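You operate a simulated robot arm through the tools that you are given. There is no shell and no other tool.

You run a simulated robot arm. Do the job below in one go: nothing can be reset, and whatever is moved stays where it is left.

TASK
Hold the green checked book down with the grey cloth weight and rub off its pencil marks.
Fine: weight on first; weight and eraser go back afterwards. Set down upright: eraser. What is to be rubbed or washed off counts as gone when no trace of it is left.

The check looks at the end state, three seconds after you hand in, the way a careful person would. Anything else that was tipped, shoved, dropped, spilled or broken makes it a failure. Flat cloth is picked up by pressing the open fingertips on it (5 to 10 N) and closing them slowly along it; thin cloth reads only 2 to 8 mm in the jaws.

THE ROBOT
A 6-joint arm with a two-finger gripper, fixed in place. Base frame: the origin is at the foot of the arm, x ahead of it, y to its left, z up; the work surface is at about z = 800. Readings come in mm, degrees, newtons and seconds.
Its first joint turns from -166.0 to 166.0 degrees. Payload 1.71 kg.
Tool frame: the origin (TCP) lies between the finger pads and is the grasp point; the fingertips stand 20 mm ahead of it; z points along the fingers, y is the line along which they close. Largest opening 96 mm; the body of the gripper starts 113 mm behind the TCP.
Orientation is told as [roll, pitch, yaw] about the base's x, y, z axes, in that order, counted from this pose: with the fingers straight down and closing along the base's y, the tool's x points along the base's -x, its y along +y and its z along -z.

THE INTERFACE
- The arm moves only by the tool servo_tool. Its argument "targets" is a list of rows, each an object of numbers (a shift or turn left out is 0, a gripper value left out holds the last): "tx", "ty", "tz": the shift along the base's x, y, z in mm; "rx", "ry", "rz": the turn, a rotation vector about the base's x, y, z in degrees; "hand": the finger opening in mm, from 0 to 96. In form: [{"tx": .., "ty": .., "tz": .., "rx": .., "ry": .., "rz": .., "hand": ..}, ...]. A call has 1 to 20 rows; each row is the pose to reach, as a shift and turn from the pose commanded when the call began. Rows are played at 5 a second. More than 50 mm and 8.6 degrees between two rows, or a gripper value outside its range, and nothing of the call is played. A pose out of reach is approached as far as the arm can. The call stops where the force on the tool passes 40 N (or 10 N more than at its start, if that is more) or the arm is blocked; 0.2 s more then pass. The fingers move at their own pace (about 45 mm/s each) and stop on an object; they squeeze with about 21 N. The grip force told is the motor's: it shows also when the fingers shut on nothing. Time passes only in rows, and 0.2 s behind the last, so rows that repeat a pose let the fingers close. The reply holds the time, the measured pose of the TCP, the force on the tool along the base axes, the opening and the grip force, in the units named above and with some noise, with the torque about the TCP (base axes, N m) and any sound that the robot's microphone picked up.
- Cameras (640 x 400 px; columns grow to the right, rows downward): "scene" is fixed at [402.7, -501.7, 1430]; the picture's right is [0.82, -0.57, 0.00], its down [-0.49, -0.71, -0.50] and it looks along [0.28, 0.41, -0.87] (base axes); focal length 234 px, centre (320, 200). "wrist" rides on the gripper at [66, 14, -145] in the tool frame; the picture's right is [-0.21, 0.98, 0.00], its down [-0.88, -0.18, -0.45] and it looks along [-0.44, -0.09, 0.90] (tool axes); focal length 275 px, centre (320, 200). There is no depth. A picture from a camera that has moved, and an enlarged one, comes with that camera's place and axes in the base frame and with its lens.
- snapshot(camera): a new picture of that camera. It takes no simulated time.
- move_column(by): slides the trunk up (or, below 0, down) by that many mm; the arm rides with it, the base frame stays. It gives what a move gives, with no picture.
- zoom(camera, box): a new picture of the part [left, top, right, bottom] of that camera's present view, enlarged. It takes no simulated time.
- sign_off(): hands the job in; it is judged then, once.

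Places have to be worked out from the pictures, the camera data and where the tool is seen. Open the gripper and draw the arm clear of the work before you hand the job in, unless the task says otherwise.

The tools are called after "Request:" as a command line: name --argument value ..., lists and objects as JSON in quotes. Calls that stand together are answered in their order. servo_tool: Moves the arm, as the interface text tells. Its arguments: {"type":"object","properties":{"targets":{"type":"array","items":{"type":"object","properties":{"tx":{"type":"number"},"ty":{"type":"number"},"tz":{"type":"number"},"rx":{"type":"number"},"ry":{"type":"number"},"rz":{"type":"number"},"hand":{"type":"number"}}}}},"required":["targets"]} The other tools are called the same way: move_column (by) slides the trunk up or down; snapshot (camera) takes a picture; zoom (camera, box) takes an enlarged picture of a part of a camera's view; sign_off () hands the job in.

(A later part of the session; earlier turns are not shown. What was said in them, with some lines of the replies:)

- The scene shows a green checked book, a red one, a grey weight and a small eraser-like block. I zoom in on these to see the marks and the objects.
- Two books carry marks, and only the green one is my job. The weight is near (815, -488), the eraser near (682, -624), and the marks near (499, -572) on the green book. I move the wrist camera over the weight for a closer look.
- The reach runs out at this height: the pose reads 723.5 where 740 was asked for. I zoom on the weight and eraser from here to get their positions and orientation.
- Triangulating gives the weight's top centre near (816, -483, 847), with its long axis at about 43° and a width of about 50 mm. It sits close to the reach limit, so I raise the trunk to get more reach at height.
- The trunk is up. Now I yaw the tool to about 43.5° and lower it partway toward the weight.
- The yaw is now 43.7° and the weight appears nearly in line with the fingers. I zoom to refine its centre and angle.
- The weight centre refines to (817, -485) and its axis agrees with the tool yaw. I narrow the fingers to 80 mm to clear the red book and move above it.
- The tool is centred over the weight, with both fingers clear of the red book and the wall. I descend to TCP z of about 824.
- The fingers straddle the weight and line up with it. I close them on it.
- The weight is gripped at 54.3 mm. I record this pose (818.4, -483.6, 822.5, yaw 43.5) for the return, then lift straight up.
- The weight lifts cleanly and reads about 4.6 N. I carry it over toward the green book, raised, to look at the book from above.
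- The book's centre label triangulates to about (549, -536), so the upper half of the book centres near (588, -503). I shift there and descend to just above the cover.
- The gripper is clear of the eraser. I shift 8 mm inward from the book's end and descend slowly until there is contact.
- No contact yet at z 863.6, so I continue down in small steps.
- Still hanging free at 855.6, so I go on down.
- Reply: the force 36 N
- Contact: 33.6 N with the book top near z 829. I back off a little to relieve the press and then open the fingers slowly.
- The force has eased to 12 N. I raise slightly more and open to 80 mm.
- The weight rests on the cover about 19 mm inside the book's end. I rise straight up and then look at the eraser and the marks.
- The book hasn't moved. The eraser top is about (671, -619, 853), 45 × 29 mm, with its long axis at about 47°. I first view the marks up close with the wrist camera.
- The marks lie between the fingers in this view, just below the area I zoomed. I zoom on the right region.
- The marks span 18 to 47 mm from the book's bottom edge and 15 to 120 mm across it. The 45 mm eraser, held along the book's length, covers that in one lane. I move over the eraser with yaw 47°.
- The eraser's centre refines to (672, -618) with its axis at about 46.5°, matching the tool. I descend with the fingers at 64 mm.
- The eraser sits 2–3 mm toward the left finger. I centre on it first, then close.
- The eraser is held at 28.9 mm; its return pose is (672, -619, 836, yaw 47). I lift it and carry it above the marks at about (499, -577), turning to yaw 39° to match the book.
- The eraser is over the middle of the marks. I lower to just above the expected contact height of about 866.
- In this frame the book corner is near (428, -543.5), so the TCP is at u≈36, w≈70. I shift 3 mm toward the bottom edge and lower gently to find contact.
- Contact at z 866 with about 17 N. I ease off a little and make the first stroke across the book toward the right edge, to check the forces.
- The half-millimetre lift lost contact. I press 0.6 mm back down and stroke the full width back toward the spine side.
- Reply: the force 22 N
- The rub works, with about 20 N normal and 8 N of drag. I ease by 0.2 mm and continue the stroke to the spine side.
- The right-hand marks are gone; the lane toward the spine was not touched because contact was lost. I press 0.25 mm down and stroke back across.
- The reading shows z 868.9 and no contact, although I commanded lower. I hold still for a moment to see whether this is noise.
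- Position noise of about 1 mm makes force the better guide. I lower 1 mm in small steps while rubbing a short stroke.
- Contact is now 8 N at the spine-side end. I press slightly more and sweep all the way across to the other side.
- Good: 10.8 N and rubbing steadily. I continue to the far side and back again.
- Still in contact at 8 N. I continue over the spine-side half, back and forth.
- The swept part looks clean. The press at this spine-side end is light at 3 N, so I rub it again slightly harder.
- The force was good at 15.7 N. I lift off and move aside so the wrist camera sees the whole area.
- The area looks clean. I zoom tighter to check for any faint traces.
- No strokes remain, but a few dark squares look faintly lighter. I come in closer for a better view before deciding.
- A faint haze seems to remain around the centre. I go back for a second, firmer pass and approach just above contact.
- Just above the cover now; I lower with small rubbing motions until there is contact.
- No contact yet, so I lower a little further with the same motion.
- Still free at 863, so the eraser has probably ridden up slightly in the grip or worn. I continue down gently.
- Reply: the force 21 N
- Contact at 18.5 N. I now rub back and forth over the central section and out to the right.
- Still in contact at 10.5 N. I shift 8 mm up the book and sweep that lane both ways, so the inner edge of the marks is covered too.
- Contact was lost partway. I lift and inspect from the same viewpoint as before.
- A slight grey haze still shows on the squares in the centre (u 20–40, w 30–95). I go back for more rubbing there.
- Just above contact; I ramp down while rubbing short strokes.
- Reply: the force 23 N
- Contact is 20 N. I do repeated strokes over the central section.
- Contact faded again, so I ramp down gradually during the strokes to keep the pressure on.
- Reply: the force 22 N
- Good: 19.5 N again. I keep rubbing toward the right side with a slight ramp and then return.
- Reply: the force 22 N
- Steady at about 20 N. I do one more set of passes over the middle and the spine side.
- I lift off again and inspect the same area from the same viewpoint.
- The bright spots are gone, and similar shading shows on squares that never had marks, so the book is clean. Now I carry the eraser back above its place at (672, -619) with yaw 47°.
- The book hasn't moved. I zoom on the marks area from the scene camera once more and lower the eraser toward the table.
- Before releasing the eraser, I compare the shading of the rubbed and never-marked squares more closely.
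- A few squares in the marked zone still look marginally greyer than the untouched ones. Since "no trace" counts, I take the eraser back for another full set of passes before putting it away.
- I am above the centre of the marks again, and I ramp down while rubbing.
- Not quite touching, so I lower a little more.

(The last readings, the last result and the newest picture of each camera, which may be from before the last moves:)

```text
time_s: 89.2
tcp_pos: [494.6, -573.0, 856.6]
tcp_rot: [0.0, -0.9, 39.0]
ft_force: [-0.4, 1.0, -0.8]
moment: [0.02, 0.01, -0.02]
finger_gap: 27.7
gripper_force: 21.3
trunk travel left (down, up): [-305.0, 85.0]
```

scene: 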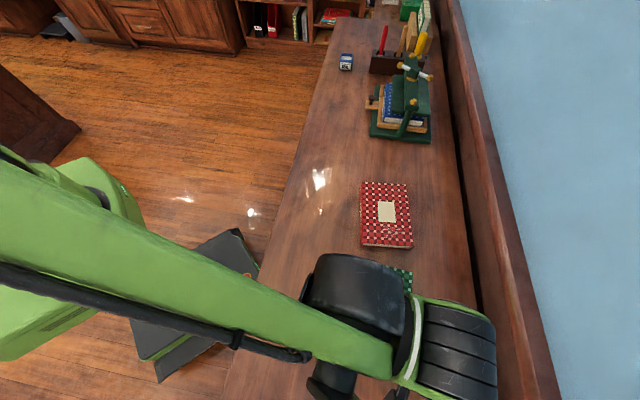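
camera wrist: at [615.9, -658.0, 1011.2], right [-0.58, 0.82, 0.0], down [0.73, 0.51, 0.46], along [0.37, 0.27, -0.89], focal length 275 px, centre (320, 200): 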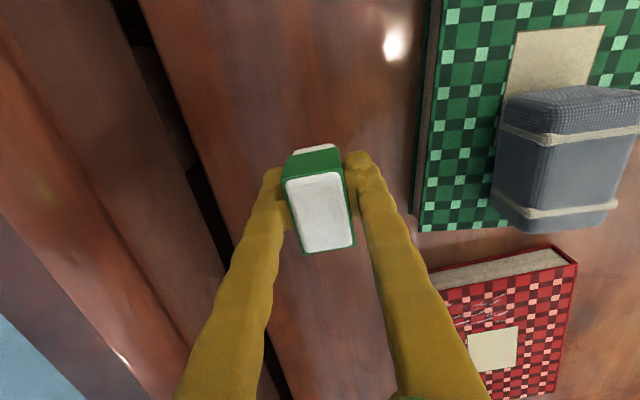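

Still free at about 856. The fingertips are only about 7 mm above the cover, so I look before pressing further.

Request:
servo_tool --targets '[{"tx": 3.2, "ty": -3.9, "tz": -0.4}, {"tx": 6.4, "ty": -7.7, "tz": -0.8}]'

Request:
zoom --camera "wrist" --box '[250, 120, 400, 260]'

```text
time_s: 89.8
tcp_pos: [499.9, -579.6, 855.1]
tcp_rot: [0.0, -0.7, 38.9]
ft_force: [-5.7, 4.8, 13.8]
moment: [0.14, 0.12, 0.03]
finger_gap: 27.7
gripper_force: 21.1
trunk travel left (down, up): [-305.0, 85.0]
```

```text
2.86 times, centred on (325, 190) of wrist
camera zoom: at [439.8, -610.7, 999.0], right [-0.46, 0.89, 0.0], down [0.79, 0.4, 0.46], along [0.41, 0.21, -0.89], focal length 786 px, centre (306, 229)
```

zoom: 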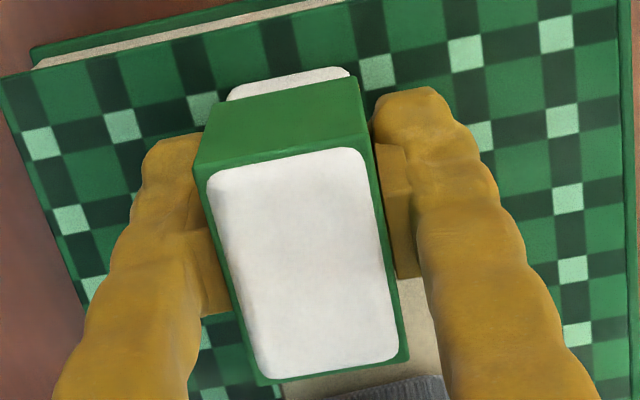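

Contact at 13.8 N with the fingers still clear of the cover. I do full-width strokes at this height.

Request:
servo_tool --targets '[{"tx": 6.4, "ty": -7.7}, {"tx": 12.8, "ty": -15.4}, {"tx": 19.1, "ty": -23.1}, {"tx": 25.5, "ty": -30.8}, {"tx": 28, "ty": -33.8}, {"tx": 22.3, "ty": -27, "tz": -0.05}, {"tx": 15.9, "ty": -19.3, "tz": -0.1}, {"tx": 9.6, "ty": -11.6, "tz": -0.1}, {"tx": 3.2, "ty": -3.9, "tz": -0.1}, {"tx": -3.2, "ty": 3.9, "tz": -0.1}]'

```text
time_s: 92.0
tcp_pos: [497.3, -575.2, 855.8]
tcp_rot: [-0.1, -0.8, 38.9]
ft_force: [0.0, 0.3, -0.4]
moment: [-0.01, -0.02, 0.02]
finger_gap: 27.5
gripper_force: 20.8
trunk travel left (down, up): [-305.0, 85.0]
```

Contact was lost on the way back. I press a touch lower and sweep toward the spine side.

Request:
servo_tool --targets '[{"tx": 0, "ty": 0, "tz": -0.4}, {"tx": -3.2, "ty": 3.9, "tz": -0.7}, {"tx": -6.4, "ty": 7.7, "tz": -0.9}]'

```text
time_s: 92.8
tcp_pos: [492.3, -568.7, 854.9]
tcp_rot: [-0.1, -0.7, 39.0]
ft_force: [7.7, -6.8, 23.8]
moment: [-0.08, -0.08, -0.01]
finger_gap: 27.5
gripper_force: 20.8
trunk travel left (down, up): [-305.0, 85.0]
```

Good pressure at 24 N. I sweep at a constant height toward the spine side and back.

Request:
servo_tool --targets '[{"tx": -6.4, "ty": 7.7, "tz": 0.2}, {"tx": -12.8, "ty": 15.4, "tz": 0.2}, {"tx": -19.1, "ty": 23.1, "tz": 0.2}, {"tx": -25.5, "ty": 30.8, "tz": 0.2}, {"tx": -28, "ty": 33.8, "tz": 0.2}, {"tx": -22.3, "ty": 27, "tz": 0.2}, {"tx": -15.9, "ty": 19.3, "tz": 0.2}, {"tx": -9.6, "ty": 11.6, "tz": 0.2}, {"tx": -3.2, "ty": 3.9, "tz": 0.2}]'

```text
time_s: 94.8
tcp_pos: [487.0, -564.6, 854.3]
tcp_rot: [0.0, -0.8, 39.0]
ft_force: [-4.3, 4.7, 8.7]
moment: [0.02, 0.02, 0.0]
finger_gap: 27.3
gripper_force: 20.9
trunk travel left (down, up): [-305.0, 85.0]
```

Contact is 8.7 N. I continue back and forth across the centre to the right.

Request:
servo_tool --targets '[{"tx": 6.4, "ty": -7.7, "tz": -0.2}, {"tx": 12.8, "ty": -15.4, "tz": -0.2}, {"tx": 19.1, "ty": -23.1, "tz": -0.2}, {"tx": 25.5, "ty": -30.8, "tz": -0.2}, {"tx": 31.9, "ty": -38.5, "tz": -0.2}, {"tx": 36, "ty": -43.5, "tz": -0.2}, {"tx": 31.9, "ty": -38.5, "tz": -0.2}, {"tx": 25.5, "ty": -30.8, "tz": -0.2}, {"tx": 19.1, "ty": -23.1, "tz": -0.2}, {"tx": 12.8, "ty": -15.4, "tz": -0.2}]'

```text
time_s: 97.0
tcp_pos: [501.7, -577.8, 854.8]
tcp_rot: [0.0, -0.7, 39.2]
ft_force: [-0.8, 0.8, 3.8]
moment: [-0.01, 0.02, -0.03]
finger_gap: 27.3
gripper_force: 21.0
trunk travel left (down, up): [-305.0, 85.0]
```

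That pass stayed in contact. I lift off and inspect again.

Request:
servo_tool --targets '[{"tz": 10}, {"tz": 35}, {"tx": 10, "ty": 10, "tz": 60}, {"tx": 25, "ty": 25, "tz": 76}, {"tx": 31, "ty": 33, "tz": 76}, {"tx": 31, "ty": 33, "tz": 76}]'

Request:
zoom --camera "wrist" --box '[270, 50, 340, 110]'

Request:
zoom --camera "wrist" --box '[210, 20, 400, 140]'

```text
time_s: 98.4
tcp_pos: [532.8, -549.6, 931.4]
tcp_rot: [0.0, -0.8, 39.1]
ft_force: [0.0, 0.8, -0.7]
moment: [-0.01, -0.01, -0.02]
finger_gap: 27.3
gripper_force: 21.3
trunk travel left (down, up): [-305.0, 85.0]
```

```text
6.67 times, centred on (305, 80) of wrist
camera zoom: at [471.9, -579.3, 1073.1], right [-0.46, 0.89, 0.0], down [0.79, 0.4, 0.46], along [0.41, 0.21, -0.89], focal length 1835 px, centre (420, 1000)
```

zoom: 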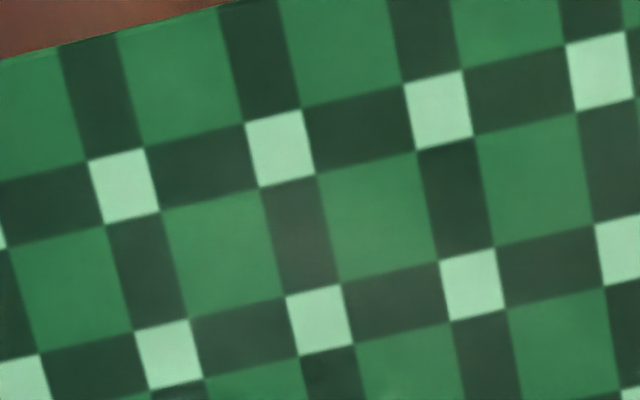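

```text
3.33 times, centred on (305, 80) of wrist
camera zoom: at [471.9, -579.3, 1073.1], right [-0.46, 0.89, 0.0], down [0.79, 0.4, 0.46], along [0.41, 0.21, -0.89], focal length 918 px, centre (370, 600)
```

zoom: 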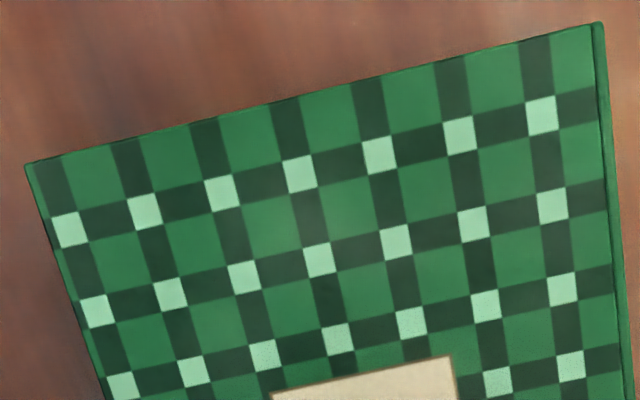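

The haze has faded further, and only the square near (497, -582) still looks a shade greyer. I rub that spot again with short, local strokes.

Request:
servo_tool --targets '[{"tx": -12, "ty": -11, "tz": -5}, {"tx": -25, "ty": -22, "tz": -18}, {"tx": -35, "ty": -31, "tz": -38}, {"tx": -35, "ty": -31, "tz": -56}, {"tx": -35, "ty": -31, "tz": -70}, {"tx": -35, "ty": -31, "tz": -74}, {"tx": -35, "ty": -31, "tz": -74.5}]'

```text
time_s: 100.0
tcp_pos: [497.6, -579.6, 854.8]
tcp_rot: [0.1, -0.9, 38.9]
ft_force: [-0.6, -0.2, -0.1]
moment: [0.02, -0.02, -0.01]
finger_gap: 27.4
gripper_force: 21.4
trunk travel left (down, up): [-305.0, 85.0]
```

Right at the surface; I ease down with small strokes.

Request:
servo_tool --targets '[{"tx": 3.2, "ty": -3.9, "tz": -0.4}, {"tx": 6.4, "ty": -7.7, "tz": -0.8}, {"tx": 3.2, "ty": -3.9, "tz": -1.2}, {"tx": 0, "ty": 0, "tz": -1.5}]'

```text
time_s: 101.0
tcp_pos: [495.9, -578.2, 854.5]
tcp_rot: [0.0, -0.9, 38.9]
ft_force: [2.2, -1.4, 8.6]
moment: [0.0, -0.02, 0.01]
finger_gap: 27.3
gripper_force: 20.7
trunk travel left (down, up): [-305.0, 85.0]
```

Contact at 8.6 N. I do a run of short back-and-forth strokes with some lengthwise motion.

Request:
servo_tool --targets '[{"tx": 6.4, "ty": -7.7, "tz": -0.3}, {"tx": 12.8, "ty": -15.4, "tz": -0.4}, {"tx": 6.4, "ty": -7.7, "tz": -0.4}, {"tx": 0, "ty": 0, "tz": -0.4}, {"tx": -6.4, "ty": 7.7, "tz": -0.4}, {"tx": -12.8, "ty": 15.4, "tz": -0.4}, {"tx": -6.4, "ty": 7.7, "tz": -0.4}, {"tx": 0, "ty": 0, "tz": -0.4}, {"tx": 6.4, "ty": -7.7, "tz": -0.5}, {"tx": 12.8, "ty": -15.4, "tz": -0.5}, {"tx": 6.4, "ty": -7.7, "tz": -0.5}, {"tx": 0, "ty": 0, "tz": -0.5}]'

```text
time_s: 103.6
tcp_pos: [496.8, -577.4, 852.9]
tcp_rot: [0.0, -0.8, 39.0]
ft_force: [4.1, -4.6, 18.6]
moment: [-0.07, -0.11, 0.01]
finger_gap: 27.2
gripper_force: 21.1
trunk travel left (down, up): [-305.0, 85.0]
```

Good pressure at 18.6 N. I do one more such run at constant height.

Request:
servo_tool --targets '[{"tx": -6.4, "ty": 7.7}, {"tx": -12.8, "ty": 15.4}, {"tx": -6.4, "ty": 7.7}, {"tx": 0, "ty": 0}, {"tx": 6.4, "ty": -7.7}, {"tx": 12.8, "ty": -15.4}, {"tx": 19.1, "ty": -23.1}, {"tx": 12.8, "ty": -15.4}, {"tx": 6.4, "ty": -7.7}, {"tx": 0, "ty": 0}, {"tx": -6.4, "ty": 7.7}, {"tx": -12.8, "ty": 15.4}, {"tx": -19.1, "ty": 23.1}, {"tx": -12.8, "ty": 15.4}, {"tx": -6.4, "ty": 7.7}, {"tx": 0, "ty": 0}]'

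```text
time_s: 107.0
tcp_pos: [497.7, -577.1, 854.0]
tcp_rot: [0.0, -0.8, 39.0]
ft_force: [0.0, 2.1, 0.8]
moment: [-0.02, 0.04, -0.01]
finger_gap: 27.4
gripper_force: 20.9
trunk travel left (down, up): [-305.0, 85.0]
```

I lift off and check the area again.

Request:
servo_tool --targets '[{"tz": 10}, {"tz": 35}, {"tx": 10, "ty": 10, "tz": 60}, {"tx": 25, "ty": 25, "tz": 77}, {"tx": 35, "ty": 31, "tz": 77}, {"tx": 35, "ty": 31, "tz": 77}]'

Request:
zoom --camera "wrist" --box '[270, 50, 340, 110]'

Request:
zoom --camera "wrist" --box '[210, 20, 400, 140]'

Request:
snapshot --camera "wrist"

```text
time_s: 108.4
tcp_pos: [534.3, -545.4, 932.1]
tcp_rot: [-0.1, -0.8, 38.9]
ft_force: [0.9, 0.2, -1.1]
moment: [0.01, 0.04, -0.01]
finger_gap: 27.3
gripper_force: 21.2
trunk travel left (down, up): [-305.0, 85.0]
```

```text
6.67 times, centred on (305, 80) of wrist
camera zoom: at [472.7, -577.2, 1074.8], right [-0.46, 0.89, 0.0], down [0.79, 0.4, 0.46], along [0.4, 0.21, -0.89], focal length 1835 px, centre (420, 1000)
```

zoom: 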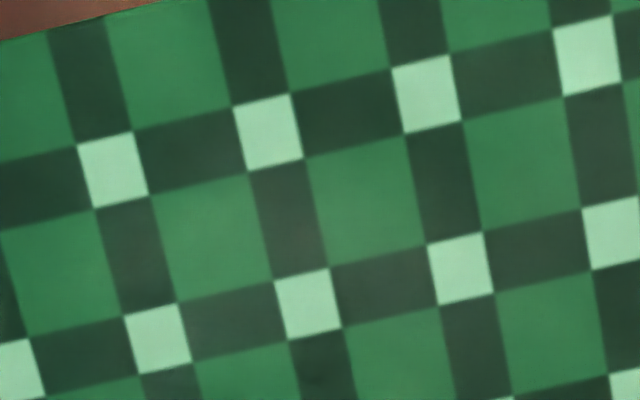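

```text
3.33 times, centred on (305, 80) of wrist
camera zoom: at [472.7, -577.2, 1074.8], right [-0.46, 0.89, 0.0], down [0.79, 0.4, 0.46], along [0.4, 0.21, -0.89], focal length 918 px, centre (370, 600)
```

zoom: 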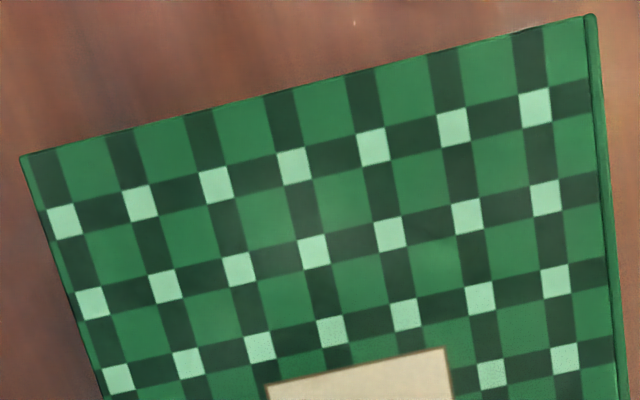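

```text
taken
camera wrist: at [472.7, -577.2, 1074.8], right [-0.46, 0.89, 0.0], down [0.79, 0.4, 0.46], along [0.4, 0.21, -0.89], focal length 275 px, centre (320, 200)
```

wrist: 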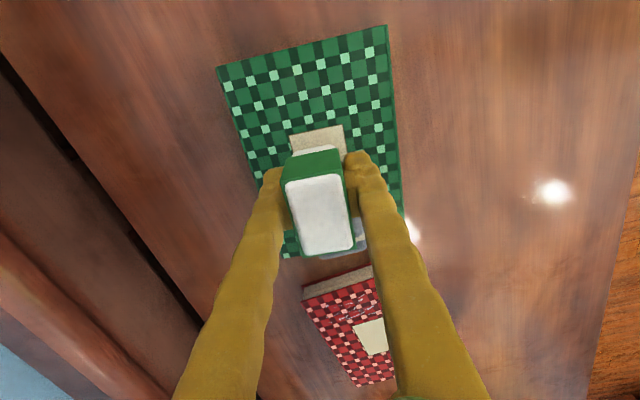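

The shading now looks even; one spot near (488, -550) seems a bit lighter. I zoom in on it specifically.

Request:
zoom --camera "wrist" --box '[320, 75, 360, 105]'

Request:
zoom --camera "wrist" --box '[220, 80, 260, 110]'

Request:
zoom --camera "scene" --box '[355, 310, 395, 345]'

```text
13.33 times, centred on (340, 90) of wrist
camera zoom: at [472.7, -577.2, 1074.8], right [-0.46, 0.89, 0.0], down [0.79, 0.4, 0.46], along [0.4, 0.21, -0.89], focal length 3670 px, centre (53, 1667)
```

zoom: 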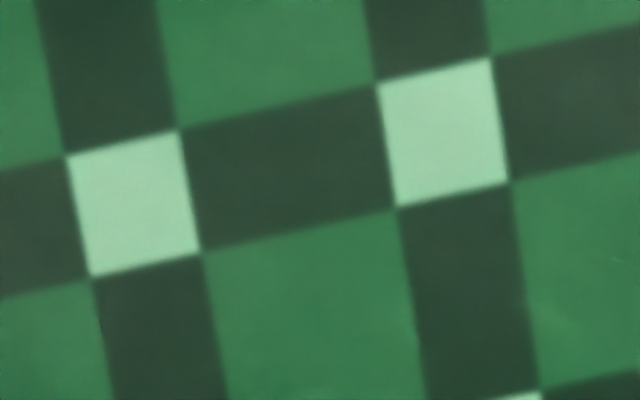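

```text
13.33 times, centred on (240, 95) of wrist
camera zoom: at [472.7, -577.2, 1074.8], right [-0.46, 0.89, 0.0], down [0.79, 0.4, 0.46], along [0.4, 0.21, -0.89], focal length 3670 px, centre (1387, 1600)
```

zoom: 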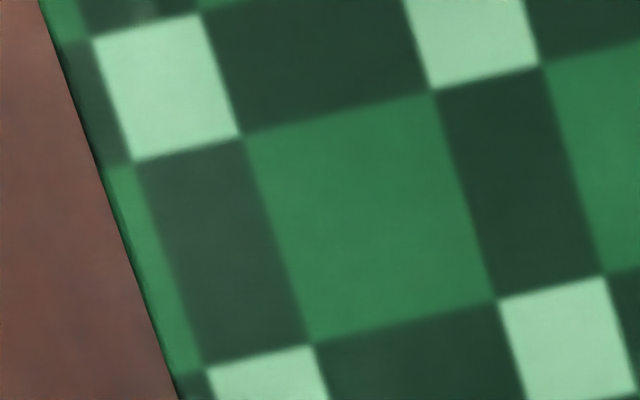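

```text
11.43 times, centred on (375, 328) of scene
camera zoom: at [402.7, -501.7, 1430.0], right [0.82, -0.57, 0.0], down [-0.49, -0.71, -0.5], along [0.28, 0.41, -0.87], focal length 2669 px, centre (-309, -1257)
```

zoom: 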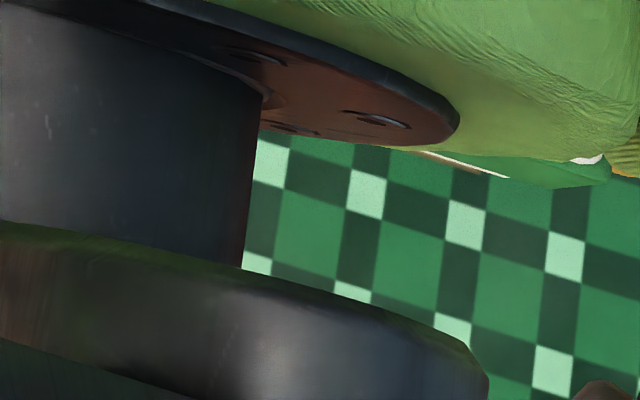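

I look right around the pixel at (362, 95), where a very faint line shows.

Request:
zoom --camera "wrist" --box '[345, 80, 385, 110]'

Request:
zoom --camera "wrist" --box '[280, 90, 320, 120]'

Request:
zoom --camera "wrist" --box '[240, 90, 280, 120]'

Request:
zoom --camera "wrist" --box '[345, 50, 385, 80]'

```text
13.33 times, centred on (365, 95) of wrist
camera zoom: at [472.7, -577.2, 1074.8], right [-0.46, 0.89, 0.0], down [0.79, 0.4, 0.46], along [0.4, 0.21, -0.89], focal length 3670 px, centre (-280, 1600)
```

zoom: 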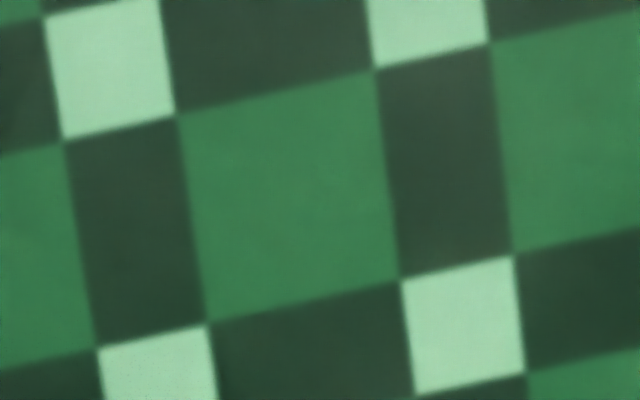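

```text
13.33 times, centred on (300, 105) of wrist
camera zoom: at [472.7, -577.2, 1074.8], right [-0.46, 0.89, 0.0], down [0.79, 0.4, 0.46], along [0.4, 0.21, -0.89], focal length 3670 px, centre (587, 1467)
```

zoom: 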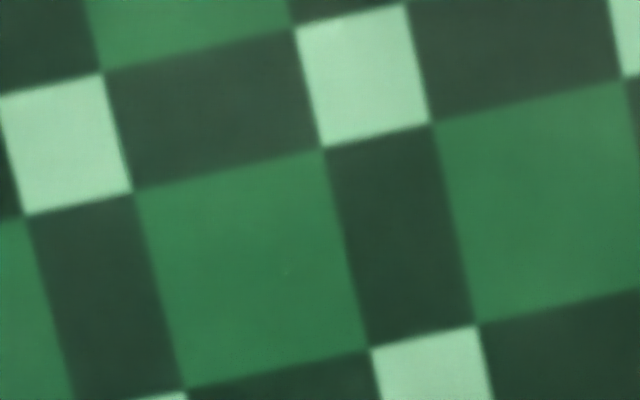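

```text
13.33 times, centred on (260, 105) of wrist
camera zoom: at [472.7, -577.2, 1074.8], right [-0.46, 0.89, 0.0], down [0.79, 0.4, 0.46], along [0.4, 0.21, -0.89], focal length 3670 px, centre (1120, 1467)
```

zoom: 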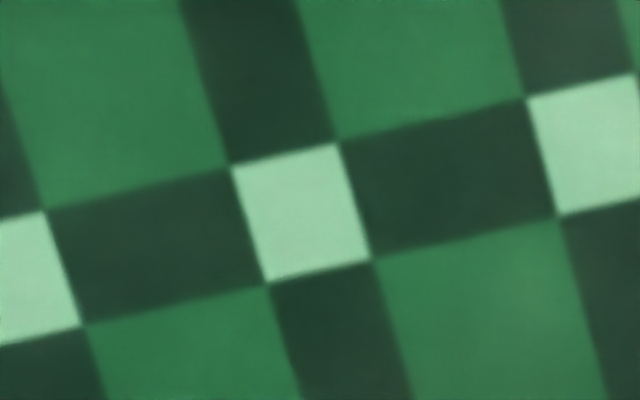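

```text
13.33 times, centred on (365, 65) of wrist
camera zoom: at [472.7, -577.2, 1074.8], right [-0.46, 0.89, 0.0], down [0.79, 0.4, 0.46], along [0.4, 0.21, -0.89], focal length 3670 px, centre (-280, 2000)
```

zoom: 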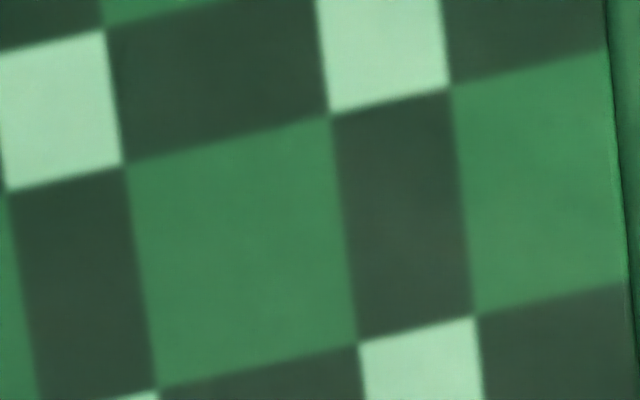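

All close-ups show clean squares with no lines left. I take the eraser back to its spot.

Request:
servo_tool --targets '[{"tx": 15, "ty": -10, "tz": 5, "rz": 1}, {"tx": 45, "ty": -24, "tz": 5, "rz": 3}, {"tx": 80, "ty": -42, "tz": 5, "rz": 5}, {"tx": 115, "ty": -60, "tz": 0, "rz": 7}, {"tx": 138, "ty": -74, "tz": -10, "rz": 8}, {"tx": 138, "ty": -74, "tz": -35, "rz": 8}, {"tx": 138, "ty": -74, "tz": -60, "rz": 8}, {"tx": 138, "ty": -74, "tz": -80, "rz": 8}, {"tx": 138, "ty": -74, "tz": -95, "rz": 8}, {"tx": 138, "ty": -74, "tz": -101, "rz": 8}, {"tx": 138, "ty": -74, "tz": -101, "rz": 8}]'

Request:
snapshot --camera "wrist"

```text
time_s: 110.8
tcp_pos: [670.1, -620.1, 830.6]
tcp_rot: [0.0, -0.7, 47.0]
ft_force: [0.1, 0.5, -0.3]
moment: [0.01, -0.01, 0.04]
finger_gap: 27.5
gripper_force: 20.7
trunk travel left (down, up): [-305.0, 85.0]
```

```text
taken
camera wrist: at [614.5, -660.0, 973.2], right [-0.58, 0.82, 0.0], down [0.73, 0.51, 0.46], along [0.37, 0.27, -0.89], focal length 275 px, centre (320, 200)
```

wrist: 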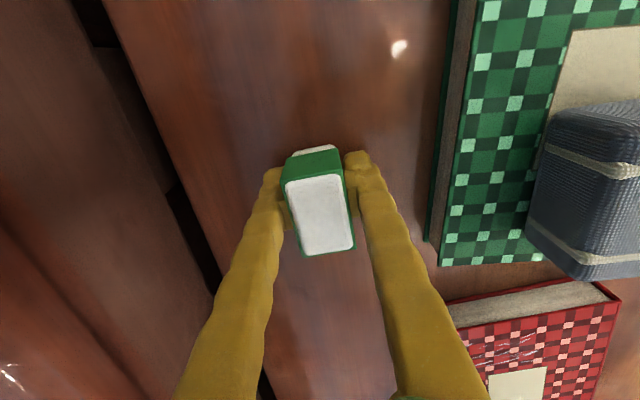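

The eraser is over its spot at z 830.6. I lower in small steps until it touches the table.

Request:
servo_tool --targets '[{"tx": 1.5, "ty": 0.8, "tz": -1.5}, {"tx": 1.5, "ty": 0.8, "tz": -3}, {"tx": 1.5, "ty": 0.8, "tz": -4}, {"tx": 1.5, "ty": 0.8, "tz": -4}]'

```text
time_s: 111.8
tcp_pos: [672.2, -621.0, 826.4]
tcp_rot: [0.0, -0.7, 47.1]
ft_force: [-1.4, -0.4, -0.5]
moment: [-0.05, -0.01, -0.01]
finger_gap: 27.5
gripper_force: 20.9
trunk travel left (down, up): [-305.0, 85.0]
```

No contact yet at 826.4, so I continue.

Request:
servo_tool --targets '[{"tz": -0.7}, {"tz": -1.3}, {"tz": -1.8}, {"tz": -1.8}]'

```text
time_s: 112.8
tcp_pos: [670.8, -620.0, 823.5]
tcp_rot: [-0.1, -0.8, 47.1]
ft_force: [-0.6, 0.7, -0.8]
moment: [-0.01, -0.02, -0.01]
finger_gap: 27.4
gripper_force: 20.6
trunk travel left (down, up): [-305.0, 85.0]
```

Still free at 823.5, so I keep lowering gently.

Request:
servo_tool --targets '[{"tz": -0.5}, {"tz": -1}, {"tz": -1.3}, {"tz": -1.3}]'

```text
time_s: 113.8
tcp_pos: [670.9, -619.8, 824.2]
tcp_rot: [0.0, -0.8, 47.1]
ft_force: [6.2, -4.4, 17.7]
moment: [-0.06, -0.07, -0.02]
finger_gap: 27.4
gripper_force: 20.7
trunk travel left (down, up): [-305.0, 85.0]
```

It is on the table at 17.7 N. I relieve the press and open slowly.

Request:
servo_tool --targets '[{"tz": 0.6}, {"tz": 0.8}, {"tz": 0.8, "hand": 30}, {"tz": 0.8, "hand": 36}, {"tz": 0.8, "hand": 46}, {"tz": 0.8, "hand": 56}, {"tz": 0.8, "hand": 62}, {"tz": 0.8, "hand": 62}]'

Request:
snapshot --camera "wrist"

```text
time_s: 115.6
tcp_pos: [671.2, -619.3, 823.8]
tcp_rot: [0.0, -0.8, 47.0]
ft_force: [1.2, -0.3, 0.1]
moment: [0.0, -0.03, 0.02]
finger_gap: 61.9
gripper_force: 0.2
trunk travel left (down, up): [-305.0, 85.0]
```

```text
taken
camera wrist: at [615.4, -659.5, 966.5], right [-0.58, 0.82, 0.0], down [0.73, 0.51, 0.46], along [0.37, 0.27, -0.89], focal length 275 px, centre (320, 200)
```

wrist: 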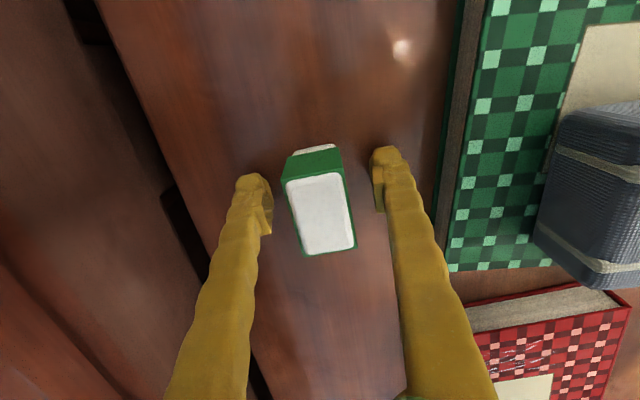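

The eraser stands on its own. I rise straight up and move above the weight with yaw 43.5°.

Request:
servo_tool --targets '[{"tz": 15}, {"tz": 40}, {"tz": 70}, {"tz": 100}, {"tz": 130}, {"tx": -25, "ty": 30, "tz": 140, "rz": -1.5, "hand": 80}, {"tx": -55, "ty": 67, "tz": 140, "rz": -3}, {"tx": -85, "ty": 103, "tz": 130, "rz": -3.5}, {"tx": -90, "ty": 110, "tz": 115, "rz": -3.5}, {"tx": -90, "ty": 110, "tz": 115, "rz": -3.5}]'

Request:
snapshot --camera "wrist"

Request:
zoom --camera "scene" --box '[330, 240, 490, 380]'

```text
time_s: 117.8
tcp_pos: [582.5, -510.1, 937.6]
tcp_rot: [0.0, -0.8, 43.5]
ft_force: [-0.9, 0.6, 0.4]
moment: [0.03, 0.01, 0.01]
finger_gap: 80.0
gripper_force: 0.1
trunk travel left (down, up): [-305.0, 85.0]
```

```text
taken
camera wrist: at [523.9, -545.8, 1081.0], right [-0.52, 0.85, 0.0], down [0.76, 0.47, 0.46], along [0.39, 0.24, -0.89], focal length 275 px, centre (320, 200)
```

wrist: 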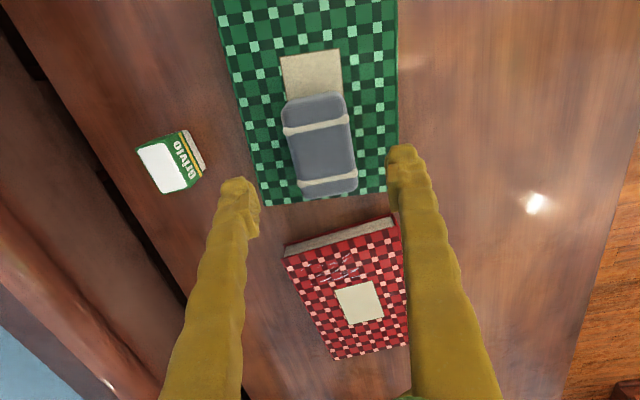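

```text
2.86 times, centred on (410, 310) of scene
camera zoom: at [402.7, -501.7, 1430.0], right [0.82, -0.57, 0.0], down [-0.49, -0.71, -0.5], along [0.28, 0.41, -0.87], focal length 667 px, centre (63, -114)
```

zoom: 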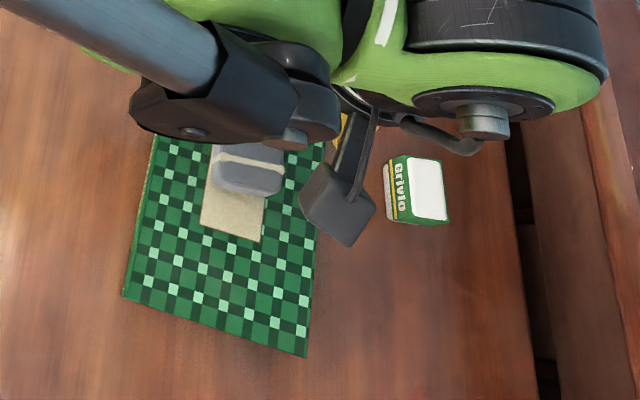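

The eraser is back in its original place and upright. The weight is under the gripper, and I descend around it to z of about 852.

Request:
servo_tool --targets '[{"tx": -1, "ty": 1, "tz": -20}, {"tx": -1, "ty": 1, "tz": -40}, {"tx": -1, "ty": 1, "tz": -60}, {"tx": -1, "ty": 1, "tz": -75}, {"tx": -1, "ty": 1, "tz": -84}, {"tx": -1, "ty": 1, "tz": -84}]'

Request:
snapshot --camera "wrist"

```text
time_s: 119.2
tcp_pos: [578.6, -510.7, 853.1]
tcp_rot: [-0.1, -0.8, 43.6]
ft_force: [0.0, -0.1, 0.4]
moment: [0.01, 0.0, 0.0]
finger_gap: 80.0
gripper_force: 0.1
trunk travel left (down, up): [-305.0, 85.0]
```

```text
taken
camera wrist: at [521.1, -546.3, 996.8], right [-0.52, 0.85, 0.0], down [0.76, 0.47, 0.46], along [0.39, 0.24, -0.89], focal length 275 px, centre (320, 200)
```

wrist: 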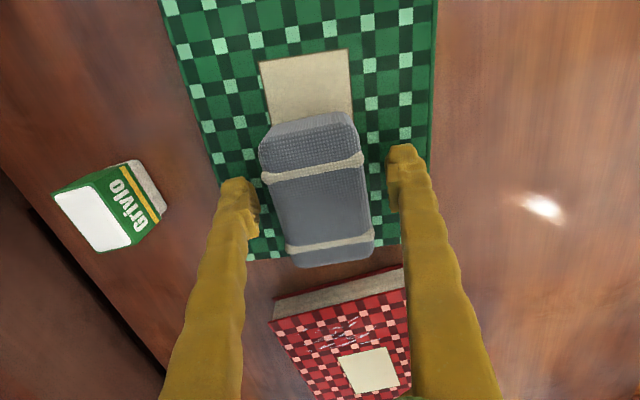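

The view matches the one at release, so I close on the weight.

Request:
servo_tool --targets '[{"hand": 66}, {"hand": 56}, {"hand": 40}, {"hand": 20}, {"hand": 20}, {"hand": 20}]'

```text
time_s: 120.6
tcp_pos: [579.5, -510.2, 853.5]
tcp_rot: [0.0, -0.8, 43.4]
ft_force: [-2.0, 2.2, -0.1]
moment: [-0.03, -0.01, -0.01]
finger_gap: 54.3
gripper_force: 21.2
trunk travel left (down, up): [-305.0, 85.0]
```

The weight is gripped at 54.3 mm. I lift it and carry it back over its original place.

Request:
servo_tool --targets '[{"tz": 10}, {"tz": 35}, {"tz": 65}, {"tz": 95}, {"tx": 20, "ty": 2, "tz": 115}, {"tx": 60, "ty": 7, "tz": 120}, {"tx": 100, "ty": 11, "tz": 120}, {"tx": 140, "ty": 16, "tz": 115}, {"tx": 180, "ty": 20, "tz": 95}, {"tx": 215, "ty": 24, "tz": 75}, {"tx": 239, "ty": 27, "tz": 55}, {"tx": 239, "ty": 27, "tz": 45}, {"tx": 239, "ty": 27, "tz": 45}]'

Request:
snapshot --camera "wrist"

Request:
snapshot --camera "scene"

```text
time_s: 123.4
tcp_pos: [820.6, -481.4, 901.1]
tcp_rot: [-0.1, -0.8, 43.5]
ft_force: [-1.1, -0.2, -5.4]
moment: [0.02, -0.02, 0.01]
finger_gap: 53.9
gripper_force: 21.7
trunk travel left (down, up): [-305.0, 85.0]
```

```text
taken
camera wrist: at [762.9, -517.5, 1044.3], right [-0.52, 0.85, 0.0], down [0.76, 0.47, 0.46], along [0.39, 0.24, -0.89], focal length 275 px, centre (320, 200)
```

wrist: 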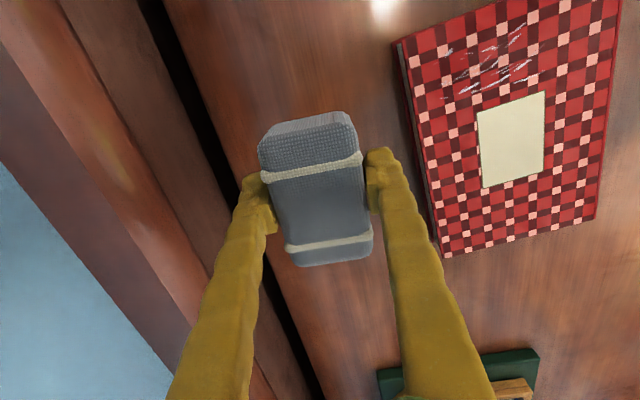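

```text
taken
```

scene: 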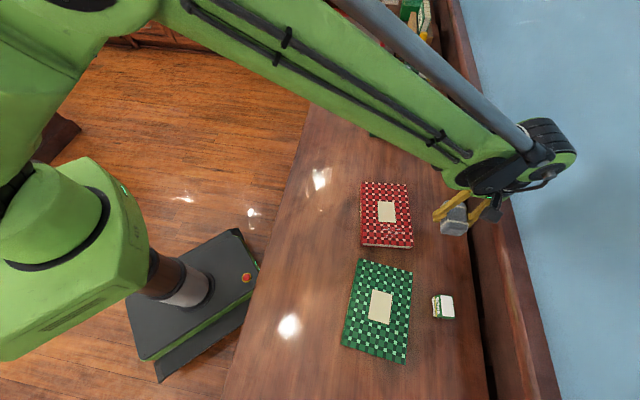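

The weight is above its original spot. I adjust by 2 mm and lower to just above contact.

Request:
servo_tool --targets '[{"tx": -1.5, "ty": -2, "tz": -20}, {"tx": -1.5, "ty": -2, "tz": -40}, {"tx": -1.5, "ty": -2, "tz": -58}, {"tx": -1.5, "ty": -2, "tz": -68}, {"tx": -1.5, "ty": -2, "tz": -73}, {"tx": -1.5, "ty": -2, "tz": -73}]'

```text
time_s: 124.8
tcp_pos: [819.6, -484.2, 825.0]
tcp_rot: [0.1, -0.8, 43.5]
ft_force: [0.1, 0.1, -5.8]
moment: [0.02, -0.02, -0.03]
finger_gap: 53.5
gripper_force: 21.6
trunk travel left (down, up): [-305.0, 85.0]
```

I lower the last few millimetres gently.

Request:
servo_tool --targets '[{"tz": -0.7}, {"tz": -1.4}, {"tz": -2}, {"tz": -2}]'

```text
time_s: 125.8
tcp_pos: [818.3, -485.1, 824.4]
tcp_rot: [0.0, -0.8, 43.5]
ft_force: [4.0, -4.2, 9.8]
moment: [-0.42, -0.33, -0.03]
finger_gap: 53.6
gripper_force: 21.7
trunk travel left (down, up): [-305.0, 85.0]
```

The weight touches the table. I open the fingers slowly to let it settle.

Request:
servo_tool --targets '[{"tz": -0.3}, {"tz": -0.3}, {"tz": -0.3, "hand": 58}, {"tz": -0.3, "hand": 66}, {"tz": -0.3, "hand": 76}, {"tz": -0.3, "hand": 80}, {"tz": -0.3, "hand": 80}]'

Request:
snapshot --camera "wrist"

```text
time_s: 127.4
tcp_pos: [818.4, -484.8, 823.8]
tcp_rot: [0.0, -0.8, 43.4]
ft_force: [0.1, -0.6, 0.5]
moment: [-0.02, 0.01, 0.01]
finger_gap: 80.0
gripper_force: 0.0
trunk travel left (down, up): [-305.0, 85.0]
```

```text
taken
camera wrist: at [760.2, -521.2, 967.2], right [-0.52, 0.85, 0.0], down [0.76, 0.47, 0.46], along [0.39, 0.24, -0.89], focal length 275 px, centre (320, 200)
```

wrist: 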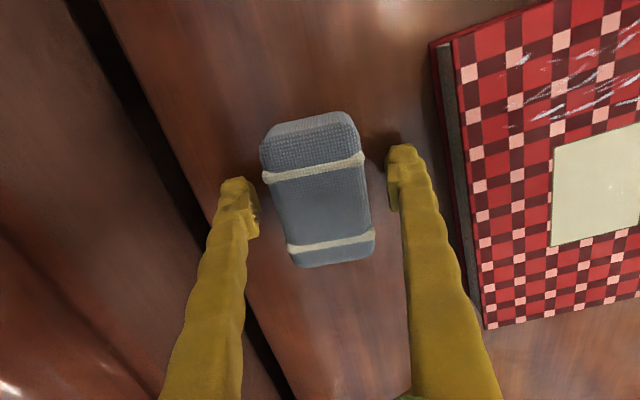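

The weight is back, matching the initial view. I rise and draw the arm clear, with the yaw and position going back toward the start.

Request:
servo_tool --targets '[{"tz": 15}, {"tz": 40}, {"tz": 70}, {"tx": -15, "ty": 5, "tz": 100}, {"tx": -45, "ty": 25, "tz": 130}, {"tx": -75, "ty": 50, "tz": 155, "hand": 96}, {"tx": -105, "ty": 75, "tz": 180}, {"tx": -135, "ty": 105, "tz": 200}, {"tx": -165, "ty": 135, "tz": 220}, {"tx": -190, "ty": 165, "tz": 240}, {"tx": -215, "ty": 195, "tz": 260}, {"tx": -240, "ty": 225, "tz": 280}, {"tx": -265, "ty": 255, "tz": 300}, {"tx": -285, "ty": 285, "tz": 315}, {"tx": -285, "ty": 285, "tz": 315}]'

Request:
snapshot --camera "scene"

Request:
zoom --camera "scene" --box '[330, 240, 490, 380]'

Request:
zoom --camera "scene" --box '[340, 160, 480, 260]'

Request:
zoom --camera "scene" --box '[345, 305, 415, 355]'

```text
time_s: 130.6
tcp_pos: [535.5, -199.3, 1137.8]
tcp_rot: [0.1, -0.8, 43.5]
ft_force: [0.0, -1.0, 0.4]
moment: [-0.02, -0.06, 0.03]
finger_gap: 96.0
gripper_force: 0.1
trunk travel left (down, up): [-305.0, 85.0]
```

```text
taken
```

scene: 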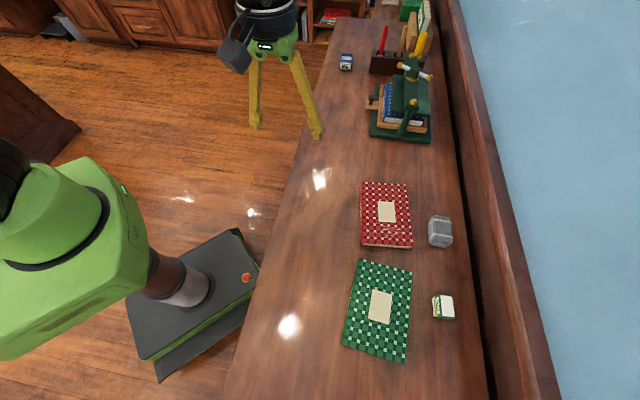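

```text
2.86 times, centred on (410, 310) of scene
camera zoom: at [402.7, -501.7, 1430.0], right [0.82, -0.57, 0.0], down [-0.49, -0.71, -0.5], along [0.28, 0.41, -0.87], focal length 667 px, centre (63, -114)
```

zoom: 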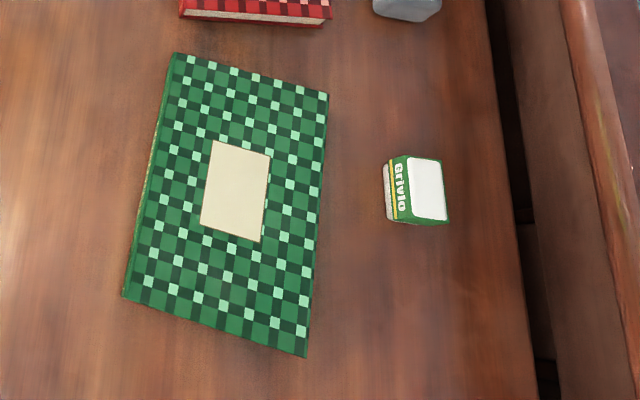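

```text
4.00 times, centred on (410, 210) of scene
camera zoom: at [402.7, -501.7, 1430.0], right [0.82, -0.57, 0.0], down [-0.49, -0.71, -0.5], along [0.28, 0.41, -0.87], focal length 934 px, centre (-40, 160)
```

zoom: 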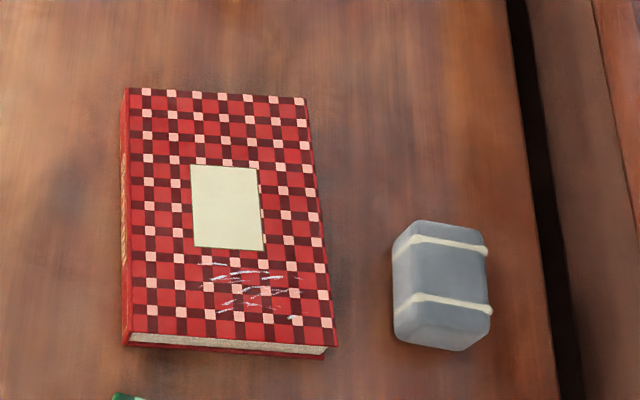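

```text
8.00 times, centred on (380, 330) of scene
camera zoom: at [402.7, -501.7, 1430.0], right [0.82, -0.57, 0.0], down [-0.49, -0.71, -0.5], along [0.28, 0.41, -0.87], focal length 1868 px, centre (-160, -840)
```

zoom: 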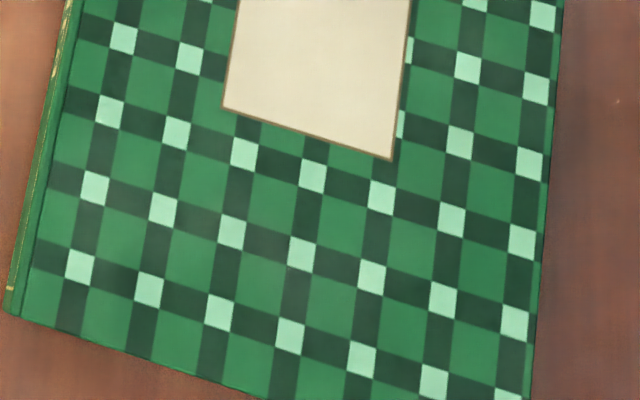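

The green book is clean and unmoved. The weight and the upright eraser are back in place, the red book is untouched, and the arm is clear with the gripper open. I hand the job in.

Request:
sign_off

```text
The job is handed in.
```

The pencil marks on the green checked book are rubbed off, and I've handed the job in. In the last close-ups I found no trace of them.

- **Weight:** I set the grey cloth weight on the book before rubbing. Afterwards I put it back where it came from.
- **Eraser:** it is back in its place, within a couple of millimetres by the pictures, and standing upright.
- **Book:** it did not move during the rubbing.
- **Everything else:** nothing was knocked or shifted. I left the red book and its own marks alone.

The first passes left a faint grey haze in the middle of the marked area, so I rubbed it several more times. The slight shading that remains between squares also shows on parts of the cover that were never marked.

The eraser rode up about a centimetre in the gripper while I was pressing. It still set down flat. The arm is drawn clear with the gripper open.
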